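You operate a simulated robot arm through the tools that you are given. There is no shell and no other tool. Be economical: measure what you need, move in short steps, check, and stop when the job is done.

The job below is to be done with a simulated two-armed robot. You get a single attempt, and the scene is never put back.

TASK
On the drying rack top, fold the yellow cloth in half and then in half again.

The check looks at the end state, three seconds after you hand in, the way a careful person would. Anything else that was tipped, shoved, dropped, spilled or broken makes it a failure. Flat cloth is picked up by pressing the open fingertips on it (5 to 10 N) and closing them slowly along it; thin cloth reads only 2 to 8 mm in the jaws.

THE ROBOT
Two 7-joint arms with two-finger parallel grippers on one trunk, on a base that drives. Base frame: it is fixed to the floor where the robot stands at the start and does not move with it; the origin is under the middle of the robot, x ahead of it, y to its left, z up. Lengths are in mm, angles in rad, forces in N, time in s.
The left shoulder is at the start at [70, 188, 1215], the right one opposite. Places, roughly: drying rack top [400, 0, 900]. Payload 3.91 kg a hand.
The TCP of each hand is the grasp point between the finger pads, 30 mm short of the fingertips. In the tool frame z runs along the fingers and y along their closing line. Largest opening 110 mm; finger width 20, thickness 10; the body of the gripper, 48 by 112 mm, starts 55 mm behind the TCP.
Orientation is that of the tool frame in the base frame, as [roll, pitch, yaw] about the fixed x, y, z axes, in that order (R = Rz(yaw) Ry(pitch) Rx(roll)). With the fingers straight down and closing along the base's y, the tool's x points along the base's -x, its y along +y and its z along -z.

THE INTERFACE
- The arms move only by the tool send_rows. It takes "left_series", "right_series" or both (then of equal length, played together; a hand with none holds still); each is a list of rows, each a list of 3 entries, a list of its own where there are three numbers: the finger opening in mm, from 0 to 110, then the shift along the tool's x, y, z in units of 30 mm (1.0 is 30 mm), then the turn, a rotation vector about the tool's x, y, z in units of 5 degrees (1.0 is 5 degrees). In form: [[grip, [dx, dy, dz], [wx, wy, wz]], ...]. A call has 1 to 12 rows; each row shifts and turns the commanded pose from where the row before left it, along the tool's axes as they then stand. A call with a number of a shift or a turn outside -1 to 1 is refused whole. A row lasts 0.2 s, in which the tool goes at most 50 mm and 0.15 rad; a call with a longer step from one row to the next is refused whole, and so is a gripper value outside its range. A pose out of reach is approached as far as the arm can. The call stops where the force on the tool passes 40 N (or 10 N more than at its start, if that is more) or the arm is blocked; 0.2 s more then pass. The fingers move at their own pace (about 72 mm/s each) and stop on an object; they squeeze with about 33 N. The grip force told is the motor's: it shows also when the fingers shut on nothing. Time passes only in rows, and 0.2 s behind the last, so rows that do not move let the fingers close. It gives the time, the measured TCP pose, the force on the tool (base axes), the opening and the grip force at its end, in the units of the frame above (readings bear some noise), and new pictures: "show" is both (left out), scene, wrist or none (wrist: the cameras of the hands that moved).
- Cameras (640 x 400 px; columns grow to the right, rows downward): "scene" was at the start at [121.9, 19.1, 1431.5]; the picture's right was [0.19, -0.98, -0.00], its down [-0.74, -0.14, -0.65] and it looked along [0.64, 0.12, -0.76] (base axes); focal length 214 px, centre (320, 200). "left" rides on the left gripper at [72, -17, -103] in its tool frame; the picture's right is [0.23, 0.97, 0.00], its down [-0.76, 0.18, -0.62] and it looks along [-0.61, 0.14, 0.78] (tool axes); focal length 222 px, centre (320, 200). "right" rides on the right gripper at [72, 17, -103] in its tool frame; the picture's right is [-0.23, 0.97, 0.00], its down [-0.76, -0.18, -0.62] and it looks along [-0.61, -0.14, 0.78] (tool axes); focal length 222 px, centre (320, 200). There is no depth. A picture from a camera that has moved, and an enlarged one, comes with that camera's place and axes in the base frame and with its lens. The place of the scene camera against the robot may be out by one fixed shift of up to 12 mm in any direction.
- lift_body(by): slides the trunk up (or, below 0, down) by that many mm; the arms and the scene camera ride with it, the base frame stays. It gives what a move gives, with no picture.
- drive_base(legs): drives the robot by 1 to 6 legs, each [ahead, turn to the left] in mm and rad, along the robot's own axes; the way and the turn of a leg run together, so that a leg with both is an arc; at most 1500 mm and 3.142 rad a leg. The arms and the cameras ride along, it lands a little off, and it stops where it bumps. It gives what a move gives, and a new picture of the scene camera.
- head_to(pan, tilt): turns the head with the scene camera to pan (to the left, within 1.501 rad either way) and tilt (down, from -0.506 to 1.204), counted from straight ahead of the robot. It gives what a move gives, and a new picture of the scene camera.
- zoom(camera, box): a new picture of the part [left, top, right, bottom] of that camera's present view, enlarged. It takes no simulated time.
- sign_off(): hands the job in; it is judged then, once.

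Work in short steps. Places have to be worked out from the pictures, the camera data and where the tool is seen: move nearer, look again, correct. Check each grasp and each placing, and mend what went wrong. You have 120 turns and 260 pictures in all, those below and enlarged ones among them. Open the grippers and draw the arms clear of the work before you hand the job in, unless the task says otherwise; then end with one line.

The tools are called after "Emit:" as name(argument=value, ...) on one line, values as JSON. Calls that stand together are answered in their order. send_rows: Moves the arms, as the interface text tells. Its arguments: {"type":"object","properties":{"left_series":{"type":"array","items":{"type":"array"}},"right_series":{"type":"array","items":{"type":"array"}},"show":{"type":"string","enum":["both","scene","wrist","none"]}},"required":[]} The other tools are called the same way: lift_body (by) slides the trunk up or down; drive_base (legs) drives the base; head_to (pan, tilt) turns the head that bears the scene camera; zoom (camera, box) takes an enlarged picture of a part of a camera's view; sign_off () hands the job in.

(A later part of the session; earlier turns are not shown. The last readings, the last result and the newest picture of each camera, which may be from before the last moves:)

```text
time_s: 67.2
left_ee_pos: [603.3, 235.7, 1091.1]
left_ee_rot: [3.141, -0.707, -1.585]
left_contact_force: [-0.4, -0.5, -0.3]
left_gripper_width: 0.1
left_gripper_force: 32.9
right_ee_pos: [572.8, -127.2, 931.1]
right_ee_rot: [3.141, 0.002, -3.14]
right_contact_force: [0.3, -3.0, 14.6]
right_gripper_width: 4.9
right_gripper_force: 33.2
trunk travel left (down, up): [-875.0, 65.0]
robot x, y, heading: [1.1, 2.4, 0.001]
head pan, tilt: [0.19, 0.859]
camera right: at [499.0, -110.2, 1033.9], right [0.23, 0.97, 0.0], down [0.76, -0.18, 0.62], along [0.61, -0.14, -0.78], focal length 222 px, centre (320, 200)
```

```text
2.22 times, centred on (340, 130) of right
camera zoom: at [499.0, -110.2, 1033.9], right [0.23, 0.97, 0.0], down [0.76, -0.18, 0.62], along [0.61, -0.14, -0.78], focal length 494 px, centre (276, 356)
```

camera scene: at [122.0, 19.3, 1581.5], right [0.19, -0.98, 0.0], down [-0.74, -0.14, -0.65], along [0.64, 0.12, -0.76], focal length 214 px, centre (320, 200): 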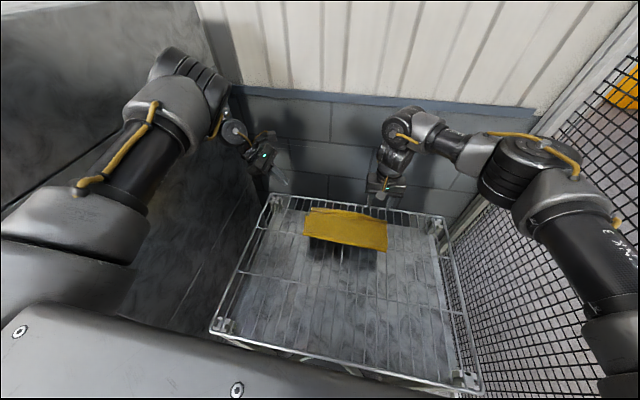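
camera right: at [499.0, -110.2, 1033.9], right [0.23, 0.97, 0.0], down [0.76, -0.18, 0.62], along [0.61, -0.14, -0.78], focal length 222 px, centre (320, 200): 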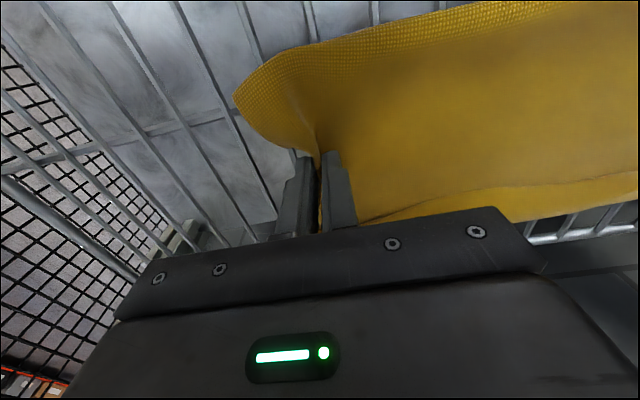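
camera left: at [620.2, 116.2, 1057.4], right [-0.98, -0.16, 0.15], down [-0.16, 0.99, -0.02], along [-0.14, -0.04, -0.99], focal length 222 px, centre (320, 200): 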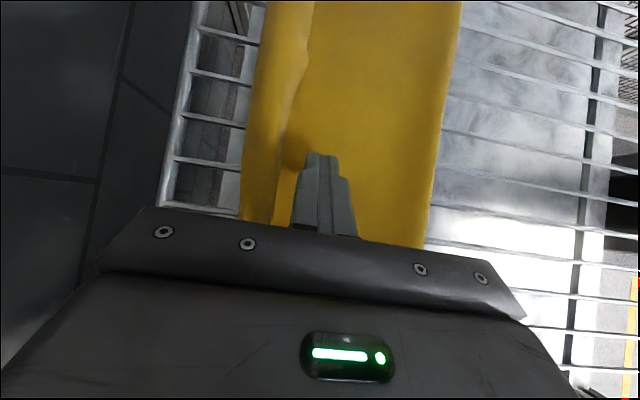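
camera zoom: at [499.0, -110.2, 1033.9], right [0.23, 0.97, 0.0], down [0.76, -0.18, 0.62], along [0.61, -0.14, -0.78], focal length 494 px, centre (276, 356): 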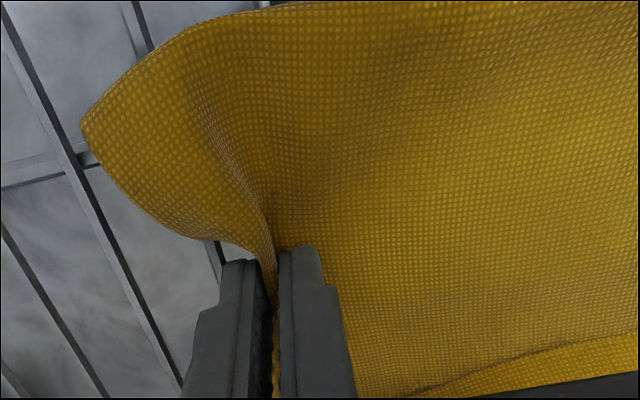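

Width is 4.9 mm, which means both layers are held. I lift 50 mm to check.

Emit:
send_rows(right_series=[[0, [0, 0.1, -0.5], [0, 0, 0]], [0, [0, 0.1, -0.5], [0, 0, 0]], [0, [0, 0.2, -0.5], [0, 0, 0]], [0, [0, 0.2, -0.2], [0, 0, 0]]])

Emit:
zoom(camera="scene", box=[280, 180, 440, 280])

```text
time_s: 68.2
left_ee_pos: [606.7, 237.5, 1089.5]
left_ee_rot: [3.139, -0.706, -1.584]
left_contact_force: [-0.6, -0.2, -0.1]
left_gripper_width: 0.0
left_gripper_force: 32.6
right_ee_pos: [571.8, -108.1, 982.2]
right_ee_rot: [-3.141, 0.0, -3.141]
right_contact_force: [-0.3, -0.2, -0.7]
right_gripper_width: 2.9
right_gripper_force: 33.0
trunk travel left (down, up): [-875.0, 65.0]
robot x, y, heading: [0.5, 1.6, -0.005]
head pan, tilt: [0.19, 0.859]
camera scene: at [122.3, 19.8, 1581.4], right [0.19, -0.98, 0.0], down [-0.74, -0.14, -0.65], along [0.64, 0.12, -0.76], focal length 214 px, centre (320, 200)
camera right: at [500.1, -91.6, 1084.9], right [0.23, 0.97, 0.0], down [0.76, -0.18, 0.62], along [0.61, -0.14, -0.78], focal length 222 px, centre (320, 200)
```

scene: 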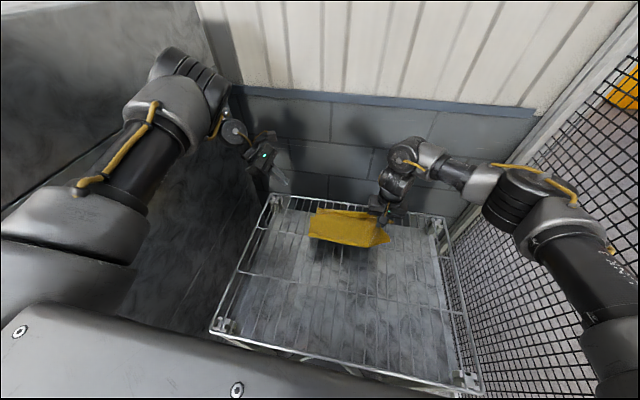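
right: 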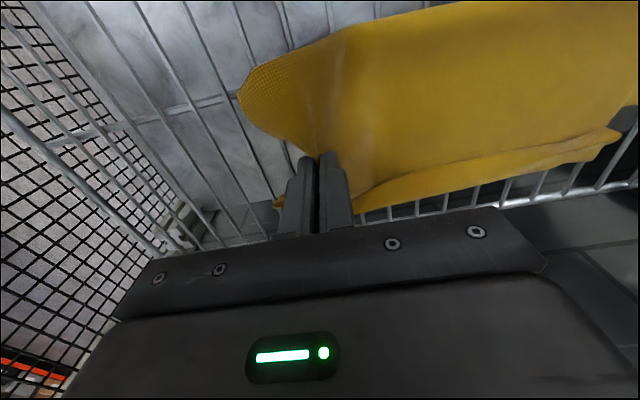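

```text
4.00 times, centred on (360, 230) of scene
camera zoom: at [122.3, 19.8, 1581.4], right [0.19, -0.98, 0.0], down [-0.74, -0.14, -0.65], along [0.64, 0.12, -0.76], focal length 858 px, centre (160, 80)
```

zoom: 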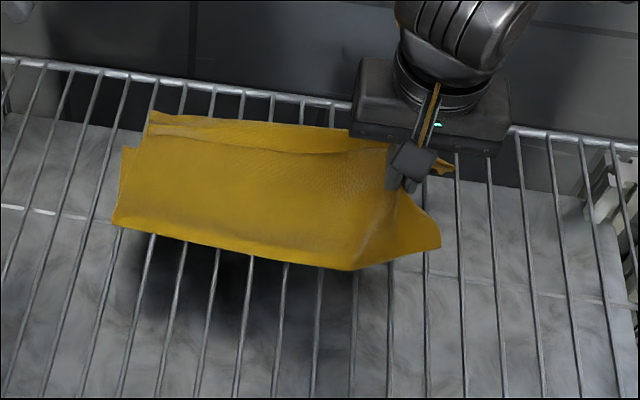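

Emit:
zoom(camera="right", box=[220, 0, 640, 240])

```text
1.52 times, centred on (430, 120) of right
camera zoom: at [500.1, -91.6, 1084.9], right [0.23, 0.97, 0.0], down [0.76, -0.18, 0.62], along [0.61, -0.14, -0.78], focal length 338 px, centre (152, 322)
```

zoom: 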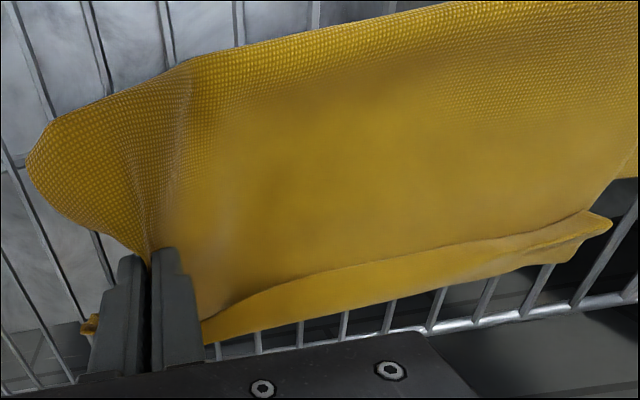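

Both layers come along. I carry the end over to the left in an arc, raising the left hand out of the way at the same time.

Emit:
send_rows(left_series=[[0, [0.52, 0, -0.61], [0, 0, 0]], [0, [0.52, 0, -0.61], [0, 0, 0]], [0, [0.52, 0, -0.61], [0, 0, 0]], [0, [0.52, 0, -0.61], [0, 0, 0]], [0, [0.52, 0, -0.61], [0, 0, 0]], [0, [0, 0, 0], [0, 0, 0]]], right_series=[[0, [0, 0.667, -0.733], [0, 0, 0]], [0, [0, 0.833, -0.667], [0, 0, 0]], [0, [0, 0.933, -0.5], [0, 0, 0]], [0, [0, 1, -0.267], [0, 0, 0]], [0, [0, 0.5, 0], [0, 0, 0]], [0, [0, 0, 0], [0, 0, 0]]], show="scene")

Emit:
zoom(camera="scene", box=[260, 170, 420, 270])

```text
time_s: 69.5
left_ee_pos: [604.1, 233.6, 1211.0]
left_ee_rot: [-3.141, -0.703, -1.582]
left_contact_force: [0.2, 0.2, 0.7]
left_gripper_width: 0.0
left_gripper_force: 33.2
right_ee_pos: [572.9, 7.3, 1046.0]
right_ee_rot: [-3.141, 0.001, -3.141]
right_contact_force: [0.0, 0.0, -0.2]
right_gripper_width: 2.6
right_gripper_force: 32.8
trunk travel left (down, up): [-875.0, 65.0]
robot x, y, heading: [-1.2, -2.2, 0.001]
head pan, tilt: [0.19, 0.859]
camera scene: at [122.5, 18.2, 1581.5], right [0.19, -0.98, 0.0], down [-0.74, -0.14, -0.65], along [0.64, 0.12, -0.76], focal length 214 px, centre (320, 200)
```

scene: 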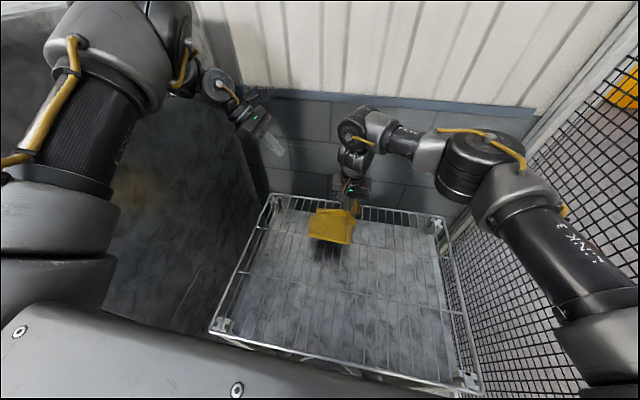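

```text
4.00 times, centred on (340, 220) of scene
camera zoom: at [122.5, 18.2, 1581.5], right [0.19, -0.98, 0.0], down [-0.74, -0.14, -0.65], along [0.64, 0.12, -0.76], focal length 858 px, centre (240, 120)
```

zoom: 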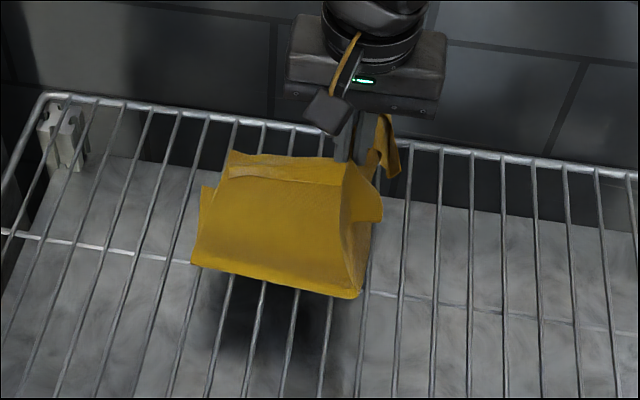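

Going well. I continue over and down to the left end.

Emit:
send_rows(right_series=[[0, [0, 1, 0], [0, 0, 0]], [0, [0, 1, 0.267], [0, 0, 0]], [0, [0, 0.933, 0.5], [0, 0, 0]], [0, [0, 0.833, 0.667], [0, 0, 0]], [0, [0, 0.667, 0.8], [0, 0, 0]], [0, [0, 0.333, 0.667], [0, 0, 0]], [0, [0, 0, 0], [0, 0, 0]]])

Emit:
zoom(camera="scene", box=[260, 170, 420, 270])

```text
time_s: 71.2
left_ee_pos: [603.7, 236.7, 1211.5]
left_ee_rot: [3.141, -0.703, -1.583]
left_contact_force: [0.4, -0.3, -0.5]
left_gripper_width: 0.0
left_gripper_force: 33.4
right_ee_pos: [554.7, 94.5, 1008.6]
right_ee_rot: [3.139, 0.001, 3.141]
right_contact_force: [-0.5, 0.4, 0.4]
right_gripper_width: 2.4
right_gripper_force: 33.3
right hand out of reach, approached as far as the arm can: row 3, 4, 5, 6
trunk travel left (down, up): [-875.0, 65.0]
robot x, y, heading: [1.3, 1.3, -0.008]
head pan, tilt: [0.19, 0.859]
camera scene: at [122.0, 18.9, 1581.5], right [0.19, -0.98, 0.0], down [-0.74, -0.14, -0.65], along [0.64, 0.12, -0.76], focal length 214 px, centre (320, 200)
camera right: at [482.2, 110.4, 1111.1], right [0.23, 0.97, 0.0], down [0.76, -0.18, 0.62], along [0.61, -0.14, -0.78], focal length 222 px, centre (320, 200)
```

scene: 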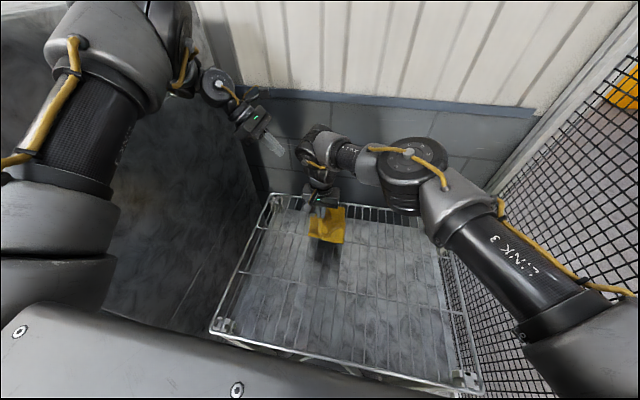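
right: 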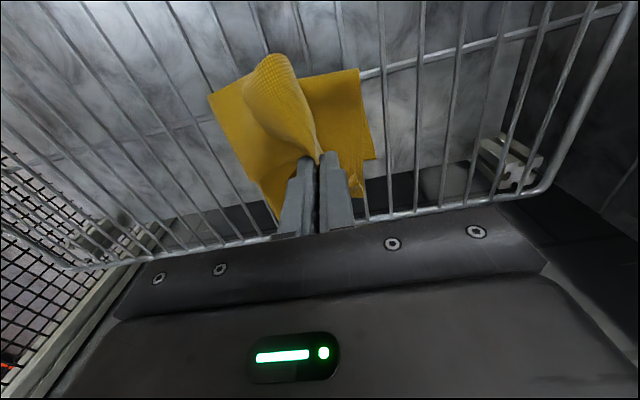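

```text
4.00 times, centred on (340, 220) of scene
camera zoom: at [122.0, 18.9, 1581.5], right [0.19, -0.98, 0.0], down [-0.74, -0.14, -0.65], along [0.64, 0.12, -0.76], focal length 858 px, centre (240, 120)
```

zoom: 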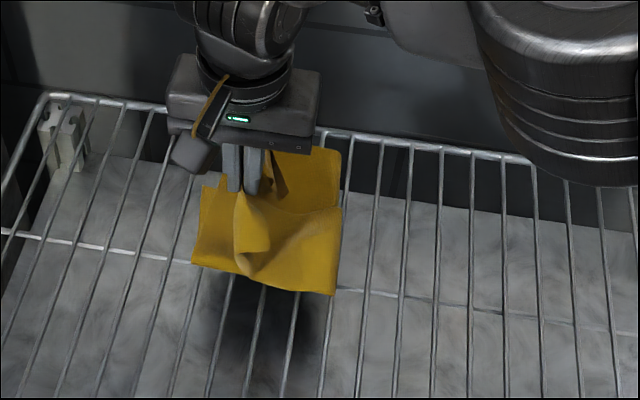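

The right hand hit its reach limit at (555,94,1009). I tilt its fingers about 20° to the left to gain reach, then move on to the target.

Emit:
send_rows(right_series=[[0, [0, 0, 0], [-1, 0, 0]], [0, [0, 0, 0], [-1, 0, 0]], [0, [0, 0, 0], [-1, 0, 0]], [0, [0, 0, 0], [-1, 0, 0]], [0, [-0.14, 0.3, 0.3], [0, 0, 0]], [0, [-0.14, 0.3, 0.4], [0, 0, 0]], [0, [-0.14, 0.2, 0.6], [0, 0, 0]], [0, [-0.14, 0, 0.6], [0, 0, 0]], [0, [0, 0, 0], [0, 0, 0]]], show="wrist")

Emit:
zoom(camera="scene", box=[260, 170, 420, 270])

```text
time_s: 73.2
left_ee_pos: [604.7, 233.6, 1210.4]
left_ee_rot: [3.141, -0.703, -1.583]
left_contact_force: [0.7, 0.1, -0.5]
left_gripper_width: 0.0
left_gripper_force: 33.2
right_ee_pos: [569.7, 135.1, 964.4]
right_ee_rot: [2.794, 0.0, 3.14]
right_contact_force: [-0.4, 0.6, -1.1]
right_gripper_width: 2.7
right_gripper_force: 32.7
trunk travel left (down, up): [-875.0, 65.0]
robot x, y, heading: [-1.5, 1.1, 0.005]
head pan, tilt: [0.19, 0.859]
camera right: at [497.0, 114.9, 1066.0], right [0.23, 0.92, 0.33], down [0.76, -0.38, 0.53], along [0.61, 0.13, -0.78], focal length 222 px, centre (320, 200)
```

right: 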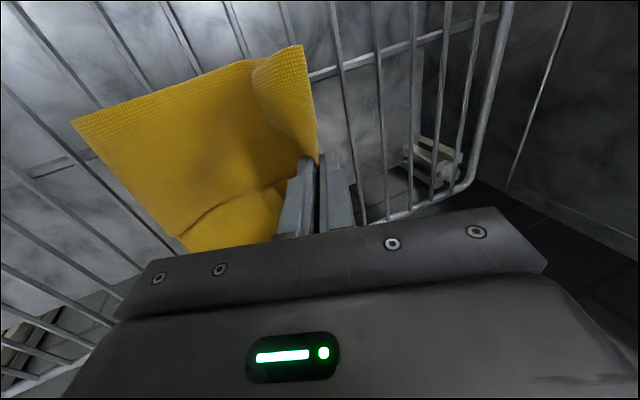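

```text
4.00 times, centred on (340, 220) of scene
camera zoom: at [121.9, 19.4, 1581.5], right [0.19, -0.98, 0.0], down [-0.74, -0.14, -0.65], along [0.64, 0.12, -0.76], focal length 858 px, centre (240, 120)
```

zoom: 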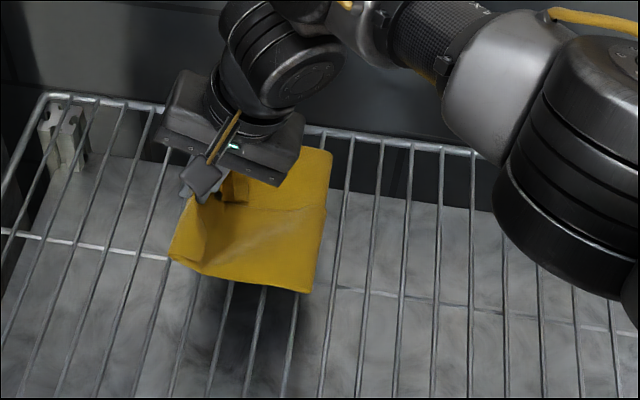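

The cloth drapes well. I lower to just above the stack.

Emit:
send_rows(right_series=[[0, [0, -0.1, 0.28], [0, 0, 0]], [0, [0, -0.1, 0.28], [0, 0, 0]], [0, [0, -0.1, 0.28], [0, 0, 0]], [0, [0, 0, 0], [0, 0, 0]]], show="wrist")

Emit:
zoom(camera="right", box=[60, 0, 400, 260])

Emit:
zoom(camera="scene", box=[260, 170, 420, 270])

```text
time_s: 74.2
left_ee_pos: [604.6, 234.9, 1210.9]
left_ee_rot: [3.141, -0.703, -1.583]
left_contact_force: [-0.5, 0.1, 0.4]
left_gripper_width: 0.0
left_gripper_force: 32.8
right_ee_pos: [570.9, 135.6, 936.3]
right_ee_rot: [2.792, -0.001, -3.142]
right_contact_force: [0.6, -0.5, -0.4]
right_gripper_width: 2.4
right_gripper_force: 33.1
trunk travel left (down, up): [-875.0, 65.0]
robot x, y, heading: [1.0, -1.3, 0.002]
head pan, tilt: [0.19, 0.859]
camera right: at [498.3, 115.9, 1039.1], right [0.23, 0.92, 0.33], down [0.76, -0.38, 0.52], along [0.61, 0.13, -0.78], focal length 222 px, centre (320, 200)
```

right: 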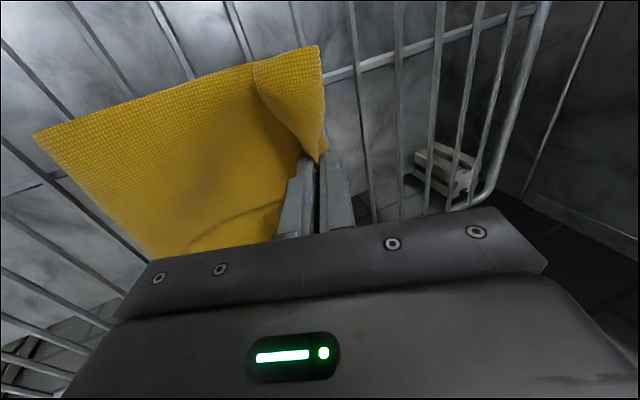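

```text
1.54 times, centred on (230, 130) of right
camera zoom: at [498.3, 115.9, 1039.1], right [0.23, 0.92, 0.33], down [0.76, -0.38, 0.52], along [0.61, 0.13, -0.78], focal length 342 px, centre (458, 308)
```

zoom: 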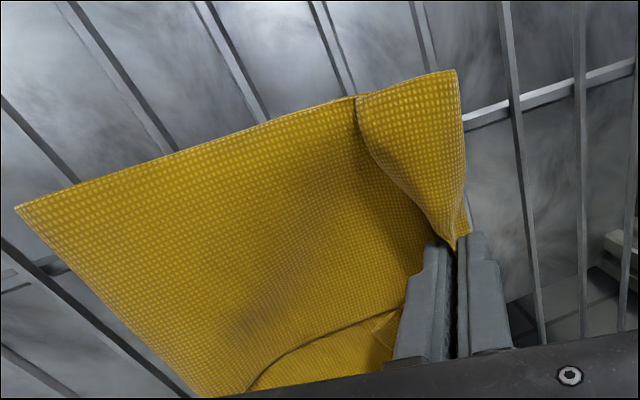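

```text
4.00 times, centred on (340, 220) of scene
camera zoom: at [121.9, 19.5, 1581.5], right [0.19, -0.98, 0.0], down [-0.74, -0.14, -0.65], along [0.64, 0.12, -0.76], focal length 858 px, centre (240, 120)
```

zoom: 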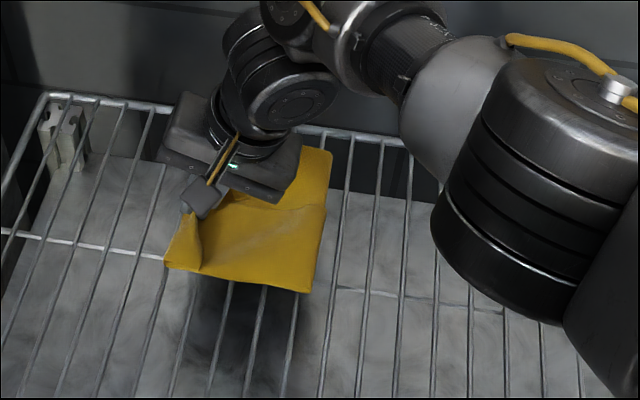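

I release and back off along the fingers.

Emit:
send_rows(right_series=[[5, [0, 0, 0], [0, 0, 0]], [12, [0, 0, 0], [0, 0, 0]], [16, [0, 0, -0.2], [0, 0, 0]], [16, [0, 0, -0.5], [0, 0, 0]], [16, [0, 0, -1], [0, 0, 0]], [16, [0, 0, -1], [0, 0, 0]], [16, [0, -0.5, -1], [0, 0, 0]], [16, [0, -1, -0.5], [0, 0, 0]], [16, [0, -1, -0.2], [0, 0, 0]], [16, [0, -1, 0], [0, 0, 0]], [16, [0, -1, 0], [0, 0, 0]], [16, [0, -1, 0], [0, 0, 0]]])

Emit:
zoom(camera="scene", box=[270, 190, 390, 265])

```text
time_s: 76.8
left_ee_pos: [605.2, 233.8, 1211.8]
left_ee_rot: [3.141, -0.701, -1.585]
left_contact_force: [0.1, 0.4, 0.3]
left_gripper_width: 0.0
left_gripper_force: 32.9
right_ee_pos: [569.0, -69.3, 1002.1]
right_ee_rot: [2.791, 0.0, 3.141]
right_contact_force: [-0.5, 0.1, 0.2]
right_gripper_width: 16.1
right_gripper_force: 0.0
trunk travel left (down, up): [-875.0, 65.0]
robot x, y, heading: [-0.5, -0.7, -0.001]
head pan, tilt: [0.19, 0.859]
camera scene: at [121.8, 17.0, 1581.6], right [0.19, -0.98, 0.0], down [-0.74, -0.14, -0.65], along [0.64, 0.12, -0.76], focal length 214 px, centre (320, 200)
camera right: at [497.0, -89.5, 1104.6], right [0.23, 0.91, 0.33], down [0.76, -0.38, 0.52], along [0.61, 0.14, -0.78], focal length 222 px, centre (320, 200)
```

scene: 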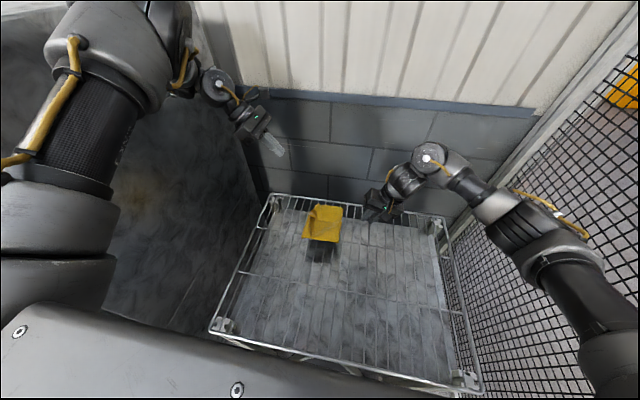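
right: 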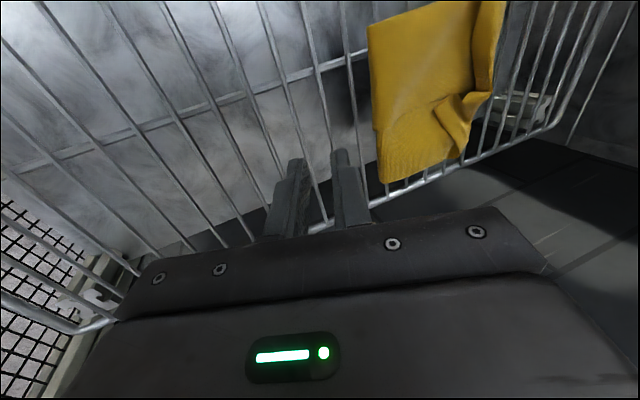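

```text
5.33 times, centred on (330, 228) of scene
camera zoom: at [121.8, 17.0, 1581.6], right [0.19, -0.98, 0.0], down [-0.74, -0.14, -0.65], along [0.64, 0.12, -0.76], focal length 1144 px, centre (267, 53)
```

zoom: 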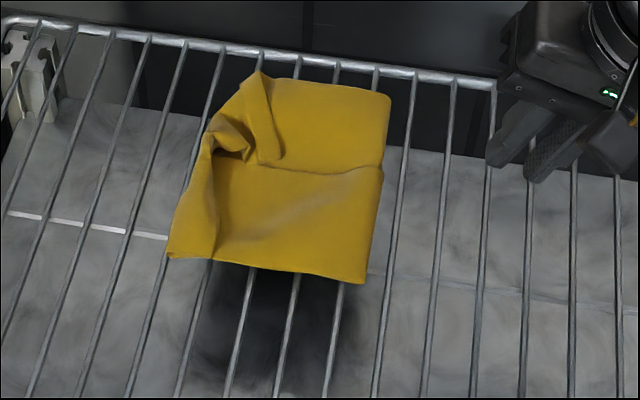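

A quarter fold has formed, with some crumple on the left side. I'll look more closely.

Emit:
zoom(camera="right", box=[340, 0, 540, 200])

Emit:
zoom(camera="scene", box=[295, 198, 350, 248])

```text
2.00 times, centred on (440, 100) of right
camera zoom: at [497.0, -89.5, 1104.6], right [0.23, 0.91, 0.33], down [0.76, -0.38, 0.52], along [0.61, 0.14, -0.78], focal length 444 px, centre (80, 400)
```

zoom: 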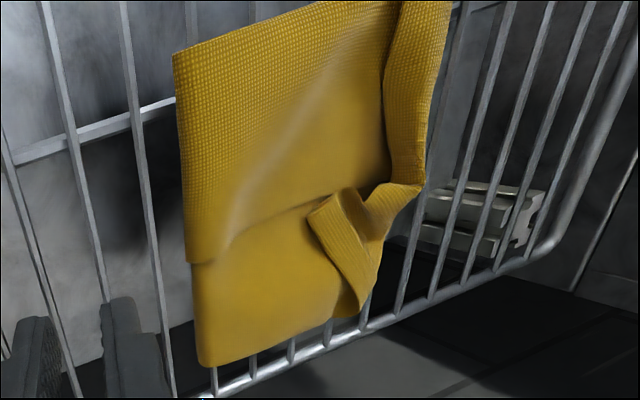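

```text
8.00 times, centred on (322, 223) of scene
camera zoom: at [121.8, 17.0, 1581.6], right [0.19, -0.98, 0.0], down [-0.74, -0.14, -0.65], along [0.64, 0.12, -0.76], focal length 1716 px, centre (300, 16)
```

zoom: 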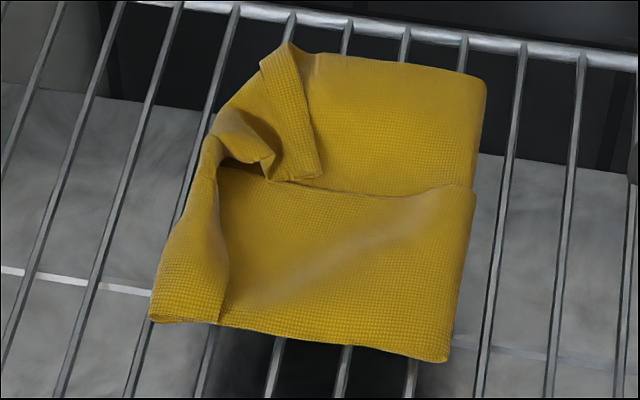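

To get a straight-down view I use the left camera, which looks vertically at this tilt.

Emit:
send_rows(left_series=[[0, [0, 0.3, 0], [0, 0, 0]]], show="wrist")

Emit:
zoom(camera="left", box=[260, 40, 420, 160])

```text
time_s: 77.2
left_ee_pos: [595.9, 237.5, 1212.2]
left_ee_rot: [3.139, -0.706, -1.585]
left_contact_force: [-0.1, 0.3, 0.3]
left_gripper_width: 0.0
left_gripper_force: 32.8
right_ee_pos: [568.9, -68.4, 1002.9]
right_ee_rot: [2.793, 0.0, -3.142]
right_contact_force: [-0.6, -0.2, 0.5]
right_gripper_width: 15.8
right_gripper_force: 0.1
trunk travel left (down, up): [-875.0, 65.0]
robot x, y, heading: [1.0, -0.8, 0.0]
head pan, tilt: [0.19, 0.859]
camera left: at [614.1, 249.1, 1336.9], right [-0.98, -0.16, 0.15], down [-0.16, 0.99, -0.02], along [-0.14, -0.04, -0.99], focal length 222 px, centre (320, 200)
```

left: 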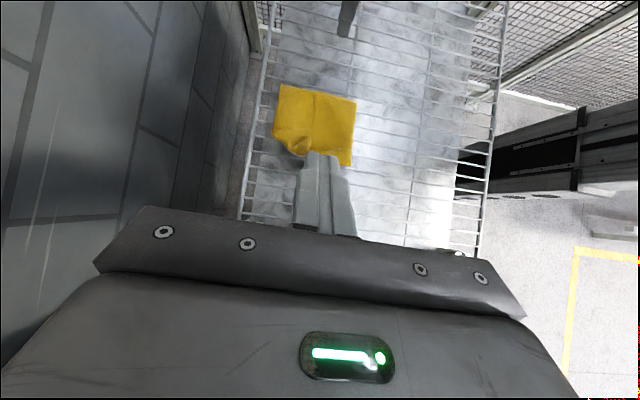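

```text
3.33 times, centred on (340, 100) of left
camera zoom: at [614.1, 249.1, 1336.9], right [-0.98, -0.16, 0.15], down [-0.16, 0.99, -0.02], along [-0.14, -0.04, -0.99], focal length 740 px, centre (253, 533)
```

zoom: 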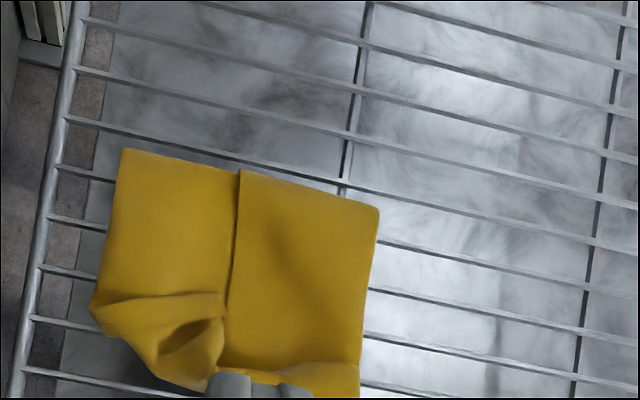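

From above, the footprint is a proper square of about 148 × 150 mm, with a crumple at the far-left corner. I'll move the left camera for an unobstructed view of it.

Emit:
send_rows(left_series=[[0, [0, 1, 0], [0, 0, 0]], [0, [0, 1, 0], [0, 0, 0]], [0, [0, 1, 0], [0, 0, 0]], [0, [0.3, 1, 0.3], [0, 0, 0]]], show="wrist")

Emit:
zoom(camera="left", box=[190, 60, 350, 200])

```text
time_s: 78.2
left_ee_pos: [476.0, 224.7, 1211.4]
left_ee_rot: [3.141, -0.705, -1.584]
left_contact_force: [0.3, -0.3, 0.3]
left_gripper_width: 0.1
left_gripper_force: 32.9
right_ee_pos: [568.7, -69.9, 1002.2]
right_ee_rot: [2.791, 0.0, -3.141]
right_contact_force: [-1.3, -0.2, 0.1]
right_gripper_width: 16.1
right_gripper_force: 0.1
trunk travel left (down, up): [-875.0, 65.0]
robot x, y, heading: [1.9, 2.3, -0.001]
head pan, tilt: [0.19, 0.859]
camera left: at [495.0, 236.5, 1337.3], right [-0.98, -0.16, 0.15], down [-0.16, 0.99, -0.02], along [-0.14, -0.04, -0.99], focal length 222 px, centre (320, 200)
```

left: 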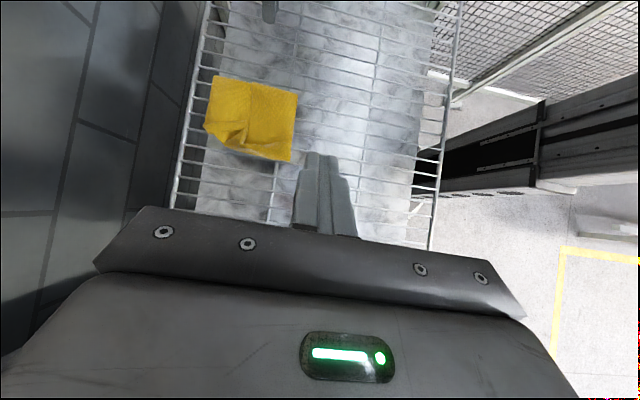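

```text
2.86 times, centred on (270, 130) of left
camera zoom: at [495.0, 236.5, 1337.3], right [-0.98, -0.16, 0.15], down [-0.16, 0.99, -0.02], along [-0.14, -0.04, -0.99], focal length 635 px, centre (463, 400)
```

zoom: 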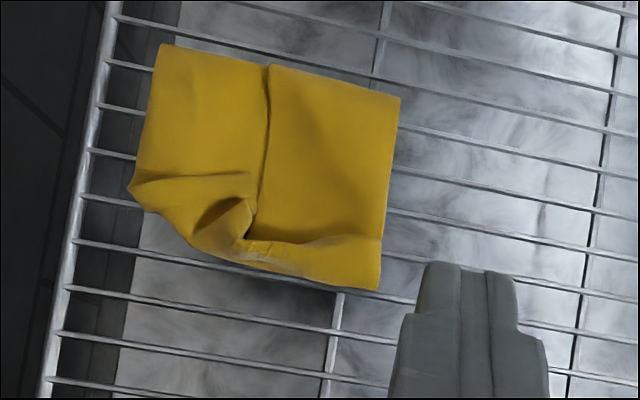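

The square is about 160 × 133 mm, and only the far-left corner is tucked in by about 30 mm. I'll use the left hand to pinch that corner, around (648,120), and pull it gently outward (+y). Moving above it.

Emit:
send_rows(left_series=[[36, [-0.275, -0.521, 0.765], [0, 0, 0]], [36, [-0.275, -0.521, 0.765], [0, 0, 0]], [36, [-0.275, -0.521, 0.765], [0, 0, 0]], [36, [-0.275, -0.521, 0.765], [0, 0, 0]], [36, [-0.275, -0.521, 0.765], [0, 0, 0]], [36, [-0.275, -0.521, 0.765], [0, 0, 0]], [36, [-0.275, -0.521, 0.765], [0, 0, 0]], [36, [-0.275, -0.521, 0.765], [0, 0, 0]], [36, [-0.275, -0.521, 0.765], [0, 0, 0]], [36, [-0.275, -0.521, 0.765], [0, 0, 0]], [36, [-0.275, -0.521, 0.765], [0, 0, 0]], [36, [0, 0, 0], [0, 0, 0]]], show="wrist")

Emit:
zoom(camera="left", box=[220, 0, 480, 220])

```text
time_s: 80.8
left_ee_pos: [646.7, 128.2, 960.1]
left_ee_rot: [3.136, -0.705, -1.581]
left_contact_force: [0.2, 0.4, 1.0]
left_gripper_width: 36.0
left_gripper_force: 0.1
right_ee_pos: [568.9, -68.6, 1003.5]
right_ee_rot: [2.792, -0.001, -3.14]
right_contact_force: [0.4, 0.1, -0.3]
right_gripper_width: 15.9
right_gripper_force: 0.1
trunk travel left (down, up): [-875.0, 65.0]
robot x, y, heading: [2.8, -1.6, -0.002]
head pan, tilt: [0.19, 0.859]
camera left: at [665.5, 141.0, 1086.6], right [-0.98, -0.16, 0.15], down [-0.16, 0.99, -0.02], along [-0.15, -0.04, -0.99], focal length 222 px, centre (320, 200)
```

left: 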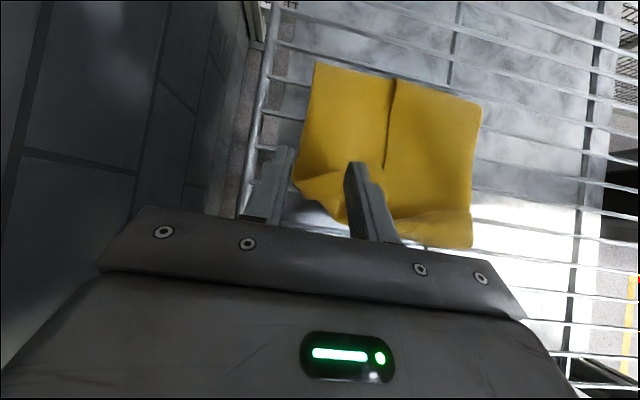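

```text
1.82 times, centred on (350, 110) of left
camera zoom: at [665.5, 141.0, 1086.6], right [-0.98, -0.16, 0.15], down [-0.16, 0.99, -0.02], along [-0.15, -0.04, -0.99], focal length 404 px, centre (266, 364)
```

zoom: 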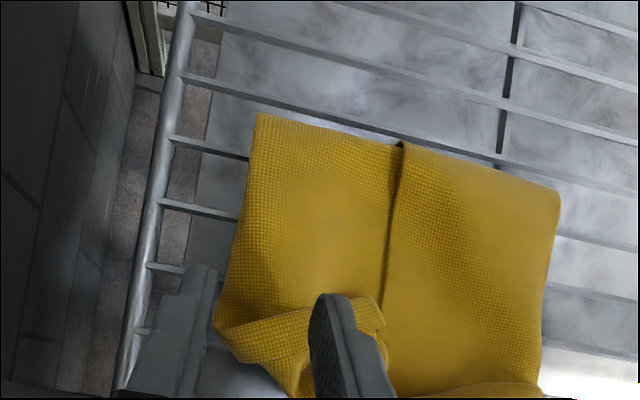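

Emit:
send_rows(left_series=[[38, [-0.13, -0.1, 0.152], [0, 0, 0]], [38, [-0.13, -0.1, 0.152], [0, 0, 0]], [38, [-0.13, 0, 0.152], [0, 0, 0]], [38, [-0.1, 0, 0.117], [0, 0, 0]], [38, [-0.04, 0, 0.047], [0, 0, 0]], [38, [0, 0, 0], [0, 0, 0]]], show="wrist")

Emit:
zoom(camera="left", box=[220, 60, 420, 240])

```text
time_s: 82.2
left_ee_pos: [646.7, 127.0, 948.7]
left_ee_rot: [3.141, -0.705, -1.585]
left_contact_force: [-0.4, 0.5, 0.1]
left_gripper_width: 38.0
left_gripper_force: 0.1
left hand out of reach, approached as far as the arm can: row 1, 2
right_ee_pos: [569.3, -68.7, 1002.9]
right_ee_rot: [2.793, 0.001, -3.141]
right_contact_force: [0.2, -0.5, 1.4]
right_gripper_width: 16.2
right_gripper_force: 0.2
trunk travel left (down, up): [-875.0, 65.0]
robot x, y, heading: [-0.5, 0.9, -0.002]
head pan, tilt: [0.19, 0.859]
camera left: at [662.9, 139.9, 1075.6], right [-0.98, -0.16, 0.15], down [-0.16, 0.99, -0.02], along [-0.14, -0.04, -0.99], focal length 222 px, centre (320, 200)
```

left: 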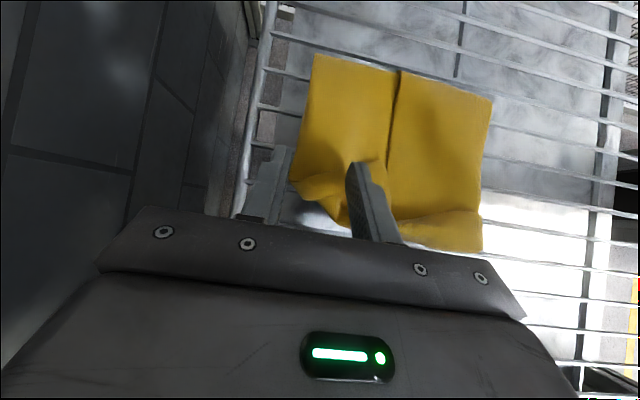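

```text
2.22 times, centred on (320, 150) of left
camera zoom: at [662.9, 139.9, 1075.6], right [-0.98, -0.16, 0.15], down [-0.16, 0.99, -0.02], along [-0.14, -0.04, -0.99], focal length 494 px, centre (320, 311)
```

zoom: 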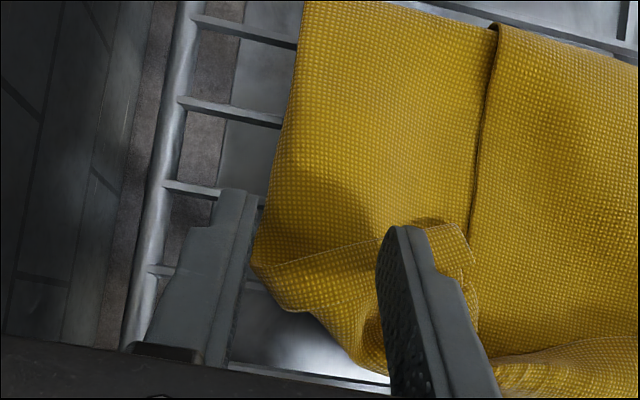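

Emit:
send_rows(left_series=[[38, [-0.108, 0, 0.127], [0, 0, 0]], [38, [-0.108, 0, 0.127], [0, 0, 0]], [38, [-0.065, 0, 0.076], [0, 0, 0]], [38, [-0.043, 0, 0.05], [0, 0, 0]], [38, [0, 0, 0], [0, 0, 0]]], show="none")

```text
time_s: 83.3
left_ee_pos: [641.1, 129.9, 939.0]
left_ee_rot: [3.139, -0.706, -1.585]
left_contact_force: [0.6, 0.1, 0.0]
left_gripper_width: 38.2
left_gripper_force: 0.1
left hand out of reach, approached as far as the arm can: row 1, 3
right_ee_pos: [569.8, -69.6, 1002.0]
right_ee_rot: [2.792, 0.001, 3.141]
right_contact_force: [-0.5, 0.0, 0.4]
right_gripper_width: 16.0
right_gripper_force: 0.1
trunk travel left (down, up): [-875.0, 65.0]
robot x, y, heading: [3.8, 0.1, -0.004]
head pan, tilt: [0.19, 0.859]
```

The limit comes from the raised trunk. I raise the hands, lower the trunk 60 mm, and approach again.

Emit:
send_rows(left_series=[[38, [0.52, 0, -0.61], [0, 0, 0]], [38, [0.52, 0, -0.61], [0, 0, 0]], [38, [0.52, 0, -0.61], [0, 0, 0]]], right_series=[[16, [0, -0.5, -0.9], [0, 0, 0]], [16, [0, -0.5, -0.9], [0, 0, 0]], [16, [0, -0.5, -0.9], [0, 0, 0]]], show="none")

Emit:
lift_body(by=-60)

Emit:
send_rows(left_series=[[38, [0, -0.2, 0], [0, 0, 0]], [38, [0, -0.2, 0], [0, 0, 0]], [38, [0, 0, 0], [0, 0, 0]]], show="wrist")

```text
time_s: 84.2
left_ee_pos: [642.2, 131.2, 1011.4]
left_ee_rot: [3.138, -0.706, -1.584]
left_contact_force: [0.4, -0.5, 0.0]
left_gripper_width: 38.0
left_gripper_force: 0.1
right_ee_pos: [571.9, -136.1, 1063.2]
right_ee_rot: [2.792, 0.001, -3.141]
right_contact_force: [0.0, 0.0, -0.8]
right_gripper_width: 15.7
right_gripper_force: 0.1
trunk travel left (down, up): [-875.0, 65.0]
robot x, y, heading: [2.9, -0.3, -0.003]
head pan, tilt: [0.19, 0.859]
```

```text
time_s: 85.2
left_ee_pos: [641.7, 130.6, 950.2]
left_ee_rot: [3.138, -0.707, -1.584]
left_contact_force: [-0.7, 0.0, 0.4]
left_gripper_width: 38.0
left_gripper_force: 0.1
right_ee_pos: [573.1, -137.8, 1003.4]
right_ee_rot: [2.793, -0.001, -3.141]
right_contact_force: [0.6, -0.1, -0.1]
right_gripper_width: 16.0
right_gripper_force: 0.1
trunk travel left (down, up): [-815.0, 125.0]
robot x, y, heading: [0.6, -1.2, -0.002]
head pan, tilt: [0.19, 0.859]
```

```text
time_s: 86.0
left_ee_pos: [652.4, 130.1, 949.3]
left_ee_rot: [3.137, -0.706, -1.583]
left_contact_force: [0.4, -0.4, -0.1]
left_gripper_width: 37.8
left_gripper_force: 0.1
right_ee_pos: [572.9, -137.7, 1003.9]
right_ee_rot: [2.792, 0.0, -3.141]
right_contact_force: [0.2, 0.4, 0.2]
right_gripper_width: 16.0
right_gripper_force: 0.1
trunk travel left (down, up): [-815.0, 125.0]
robot x, y, heading: [-2.6, -2.6, -0.001]
head pan, tilt: [0.19, 0.859]
camera left: at [670.5, 143.4, 1075.5], right [-0.98, -0.16, 0.15], down [-0.16, 0.99, -0.02], along [-0.15, -0.04, -0.99], focal length 222 px, centre (320, 200)
```

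left: 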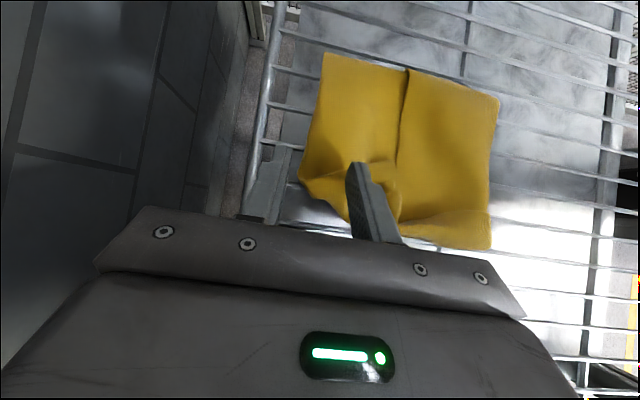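

Emit:
send_rows(left_series=[[38, [-0.06, 0, 0.155], [0, 0, 0]], [38, [-0.06, 0, 0.155], [0, 0, 0]], [38, [-0.06, 0, 0.155], [0, 0, 0]], [38, [-0.03, 0, 0.035], [0, 0, 0]], [38, [0, 0, 0], [0, 0, 0]]], show="none")

Emit:
send_rows(left_series=[[38, [-0.03, 0, 0.035], [0, 0, 0]], [38, [-0.03, 0, 0.035], [0, 0, 0]], [38, [0, 0, 0], [0, 0, 0]]], show="wrist")

```text
time_s: 87.2
left_ee_pos: [652.8, 126.9, 933.4]
left_ee_rot: [3.138, -0.707, -1.582]
left_contact_force: [0.8, -0.5, -0.9]
left_gripper_width: 38.0
left_gripper_force: 0.0
right_ee_pos: [572.2, -137.5, 1002.7]
right_ee_rot: [2.793, 0.0, -3.141]
right_contact_force: [-0.1, 0.6, 0.0]
right_gripper_width: 16.1
right_gripper_force: 0.0
trunk travel left (down, up): [-815.0, 125.0]
robot x, y, heading: [1.9, 1.7, 0.001]
head pan, tilt: [0.19, 0.859]
```

```text
time_s: 88.0
left_ee_pos: [653.5, 125.6, 931.7]
left_ee_rot: [3.137, -0.706, -1.584]
left_contact_force: [0.3, 1.1, 3.5]
left_gripper_width: 38.2
left_gripper_force: 0.1
right_ee_pos: [572.2, -137.2, 1002.9]
right_ee_rot: [2.794, 0.0, -3.141]
right_contact_force: [-0.1, 0.2, -0.1]
right_gripper_width: 16.0
right_gripper_force: 0.0
trunk travel left (down, up): [-815.0, 125.0]
robot x, y, heading: [-0.1, 0.2, -0.002]
head pan, tilt: [0.19, 0.859]
camera left: at [671.6, 138.0, 1057.8], right [-0.98, -0.16, 0.15], down [-0.16, 0.99, -0.02], along [-0.14, -0.04, -0.99], focal length 222 px, centre (320, 200)
```

left: 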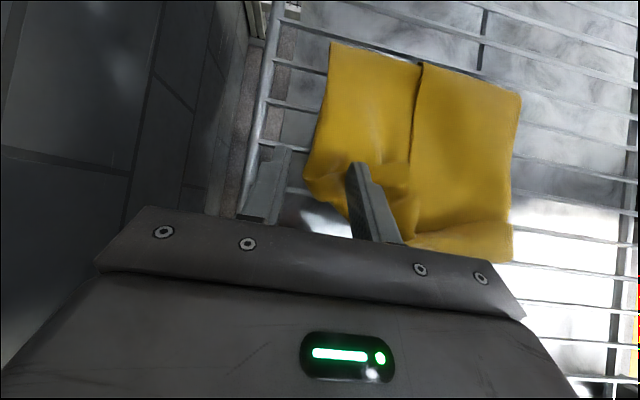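

Light contact (3.5 N) and the corner lies between the jaws, so I close slowly.

Emit:
send_rows(left_series=[[33, [0, 0, 0], [0, 0, 0]], [28, [0, 0, 0], [0, 0, 0]], [23, [0, 0, 0], [0, 0, 0]], [18, [0, 0, 0], [0, 0, 0]], [13, [0, 0, 0], [0, 0, 0]], [8, [0, 0, 0], [0, 0, 0]], [4, [0, 0, 0], [0, 0, 0]], [0, [0, 0, 0], [0, 0, 0]], [0, [0, 0, 0], [0, 0, 0]]], show="wrist")

Emit:
zoom(camera="left", box=[220, 20, 540, 280])

```text
time_s: 90.0
left_ee_pos: [653.5, 125.4, 931.5]
left_ee_rot: [3.138, -0.707, -1.585]
left_contact_force: [0.1, -0.4, 4.4]
left_gripper_width: 2.7
left_gripper_force: 33.1
right_ee_pos: [573.3, -137.1, 1002.1]
right_ee_rot: [2.795, -0.001, 3.141]
right_contact_force: [-0.1, 0.1, 1.0]
right_gripper_width: 15.9
right_gripper_force: 0.1
trunk travel left (down, up): [-815.0, 125.0]
robot x, y, heading: [-1.2, 0.1, 0.001]
head pan, tilt: [0.19, 0.859]
camera left: at [671.4, 137.8, 1057.7], right [-0.98, -0.16, 0.15], down [-0.16, 0.99, -0.02], along [-0.14, -0.04, -0.99], focal length 222 px, centre (320, 200)
```

left: 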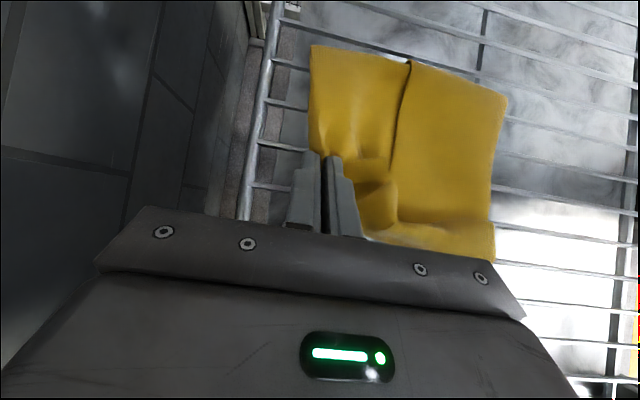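

```text
1.54 times, centred on (380, 150) of left
camera zoom: at [671.4, 137.8, 1057.7], right [-0.98, -0.16, 0.15], down [-0.16, 0.99, -0.02], along [-0.14, -0.04, -0.99], focal length 342 px, centre (228, 277)
```

zoom: 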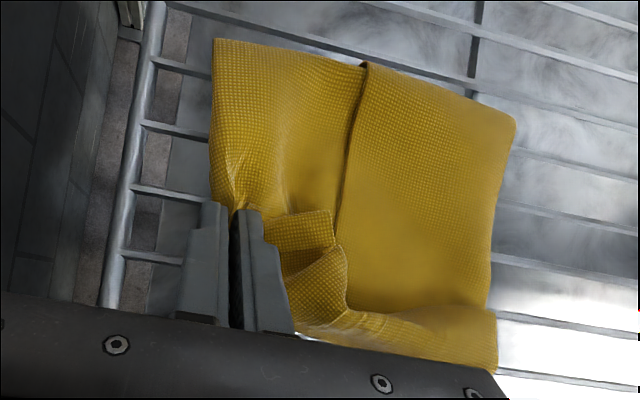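

Grasped (2.7 mm). I lift slightly and pull outward 28 mm in +y.

Emit:
send_rows(left_series=[[0, [0.17, 0, -0.2], [0, 0, 0]], [0, [-0.152, 0, -0.13], [0, 0, 0]], [0, [-0.152, 0, -0.13], [0, 0, 0]], [0, [-0.152, 0, -0.13], [0, 0, 0]], [0, [-0.152, 0, -0.13], [0, 0, 0]], [0, [-0.1, 0, -0.087], [0, 0, 0]], [0, [0, 0, 0], [0, 0, 0]]], show="wrist")

Emit:
zoom(camera="left", box=[220, 0, 540, 260])

Emit:
zoom(camera="scene", box=[260, 150, 420, 270])

```text
time_s: 91.5
left_ee_pos: [654.7, 154.0, 938.6]
left_ee_rot: [3.139, -0.707, -1.583]
left_contact_force: [-0.1, 0.2, -0.7]
left_gripper_width: 2.6
left_gripper_force: 33.1
right_ee_pos: [573.0, -138.5, 1003.0]
right_ee_rot: [2.793, -0.001, 3.142]
right_contact_force: [0.7, 0.0, 0.4]
right_gripper_width: 16.0
right_gripper_force: 0.1
trunk travel left (down, up): [-815.0, 125.0]
robot x, y, heading: [2.0, -1.1, 0.0]
head pan, tilt: [0.19, 0.859]
camera left: at [671.7, 165.7, 1064.3], right [-0.98, -0.16, 0.15], down [-0.16, 0.99, -0.02], along [-0.15, -0.04, -0.99], focal length 222 px, centre (320, 200)
```

left: 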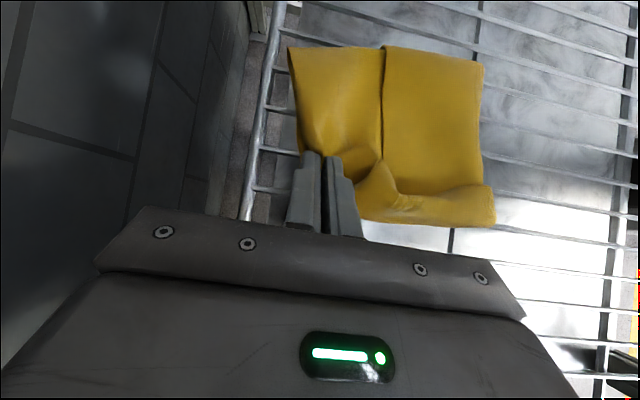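

```text
1.54 times, centred on (380, 130) of left
camera zoom: at [671.7, 165.7, 1064.3], right [-0.98, -0.16, 0.15], down [-0.16, 0.99, -0.02], along [-0.15, -0.04, -0.99], focal length 342 px, centre (228, 308)
```

zoom: 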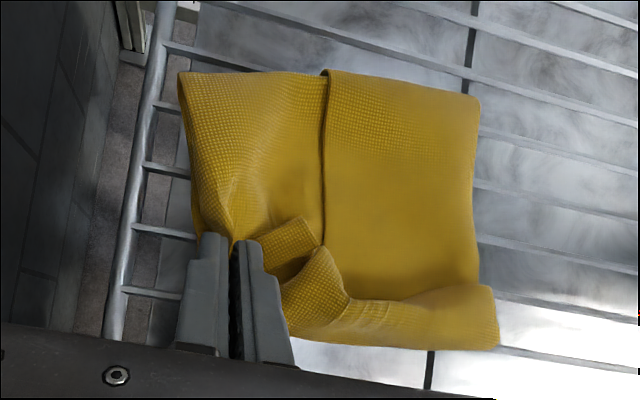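

```text
3.33 times, centred on (340, 210) of scene
camera zoom: at [121.9, 18.6, 1521.5], right [0.19, -0.98, 0.0], down [-0.74, -0.14, -0.65], along [0.64, 0.12, -0.76], focal length 715 px, centre (253, 167)
```

zoom: 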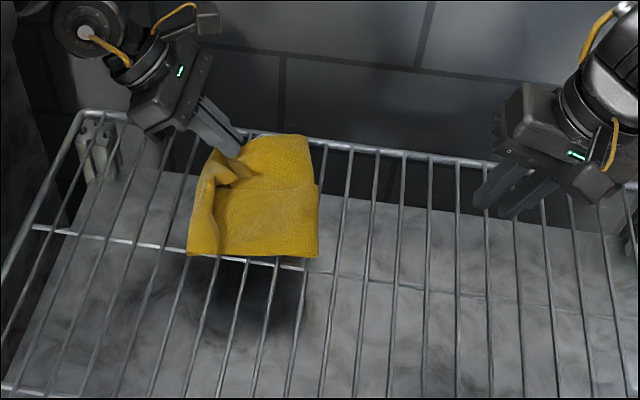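

The corner now fills out the square. I lower, release and withdraw left.

Emit:
send_rows(left_series=[[0, [-0.11, 0, 0.13], [0, 0, 0]], [5, [0, 0, 0], [0, 0, 0]], [12, [0, 0, 0], [0, 0, 0]], [14, [0.1, 0, -0.2], [0, 0, 0]], [14, [0, 0, -0.6], [0, 0, 0]], [14, [0, 0, -1], [0, 0, 0]], [14, [0, 0, -1], [0, 0, 0]], [14, [0.5, 0.5, -0.8], [0, 0, 0]], [14, [0.5, 1, -0.6], [0, 0, 0]], [14, [0.5, 1, -0.6], [0, 0, 0]], [14, [0.5, 1, -0.6], [0, 0, 0]], [14, [0, 1, 0], [0, 0, 0]]], show="wrist")

Emit:
zoom(camera="scene", box=[280, 170, 380, 250])

```text
time_s: 94.2
left_ee_pos: [523.8, 211.1, 1097.8]
left_ee_rot: [3.139, -0.705, -1.588]
left_contact_force: [-0.1, 0.6, -0.3]
left_gripper_width: 14.1
left_gripper_force: 0.1
left hand out of reach, approached as far as the arm can: row 5
right_ee_pos: [571.9, -137.7, 1004.3]
right_ee_rot: [2.794, 0.001, 3.141]
right_contact_force: [-0.1, 0.3, -0.5]
right_gripper_width: 15.9
right_gripper_force: 0.0
trunk travel left (down, up): [-815.0, 125.0]
robot x, y, heading: [2.6, -0.6, 0.002]
head pan, tilt: [0.19, 0.859]
camera left: at [541.1, 224.3, 1223.9], right [-0.98, -0.16, 0.15], down [-0.16, 0.99, -0.02], along [-0.14, -0.04, -0.99], focal length 222 px, centre (320, 200)
```

left: 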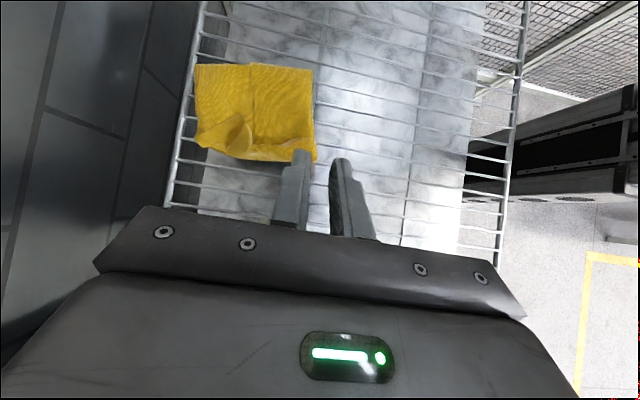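

```text
5.00 times, centred on (330, 210) of scene
camera zoom: at [121.1, 18.5, 1521.6], right [0.19, -0.98, 0.0], down [-0.74, -0.14, -0.65], along [0.64, 0.12, -0.76], focal length 1072 px, centre (270, 150)
```

zoom: 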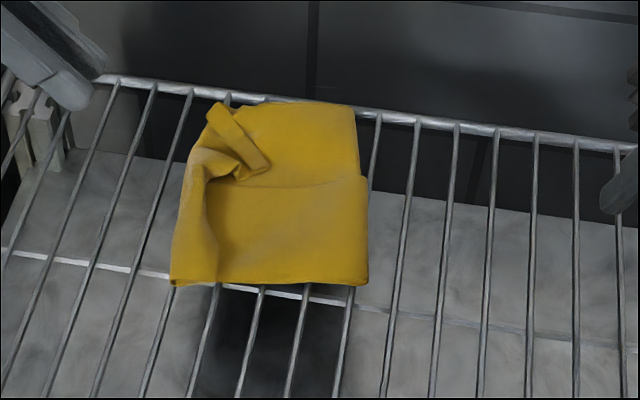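

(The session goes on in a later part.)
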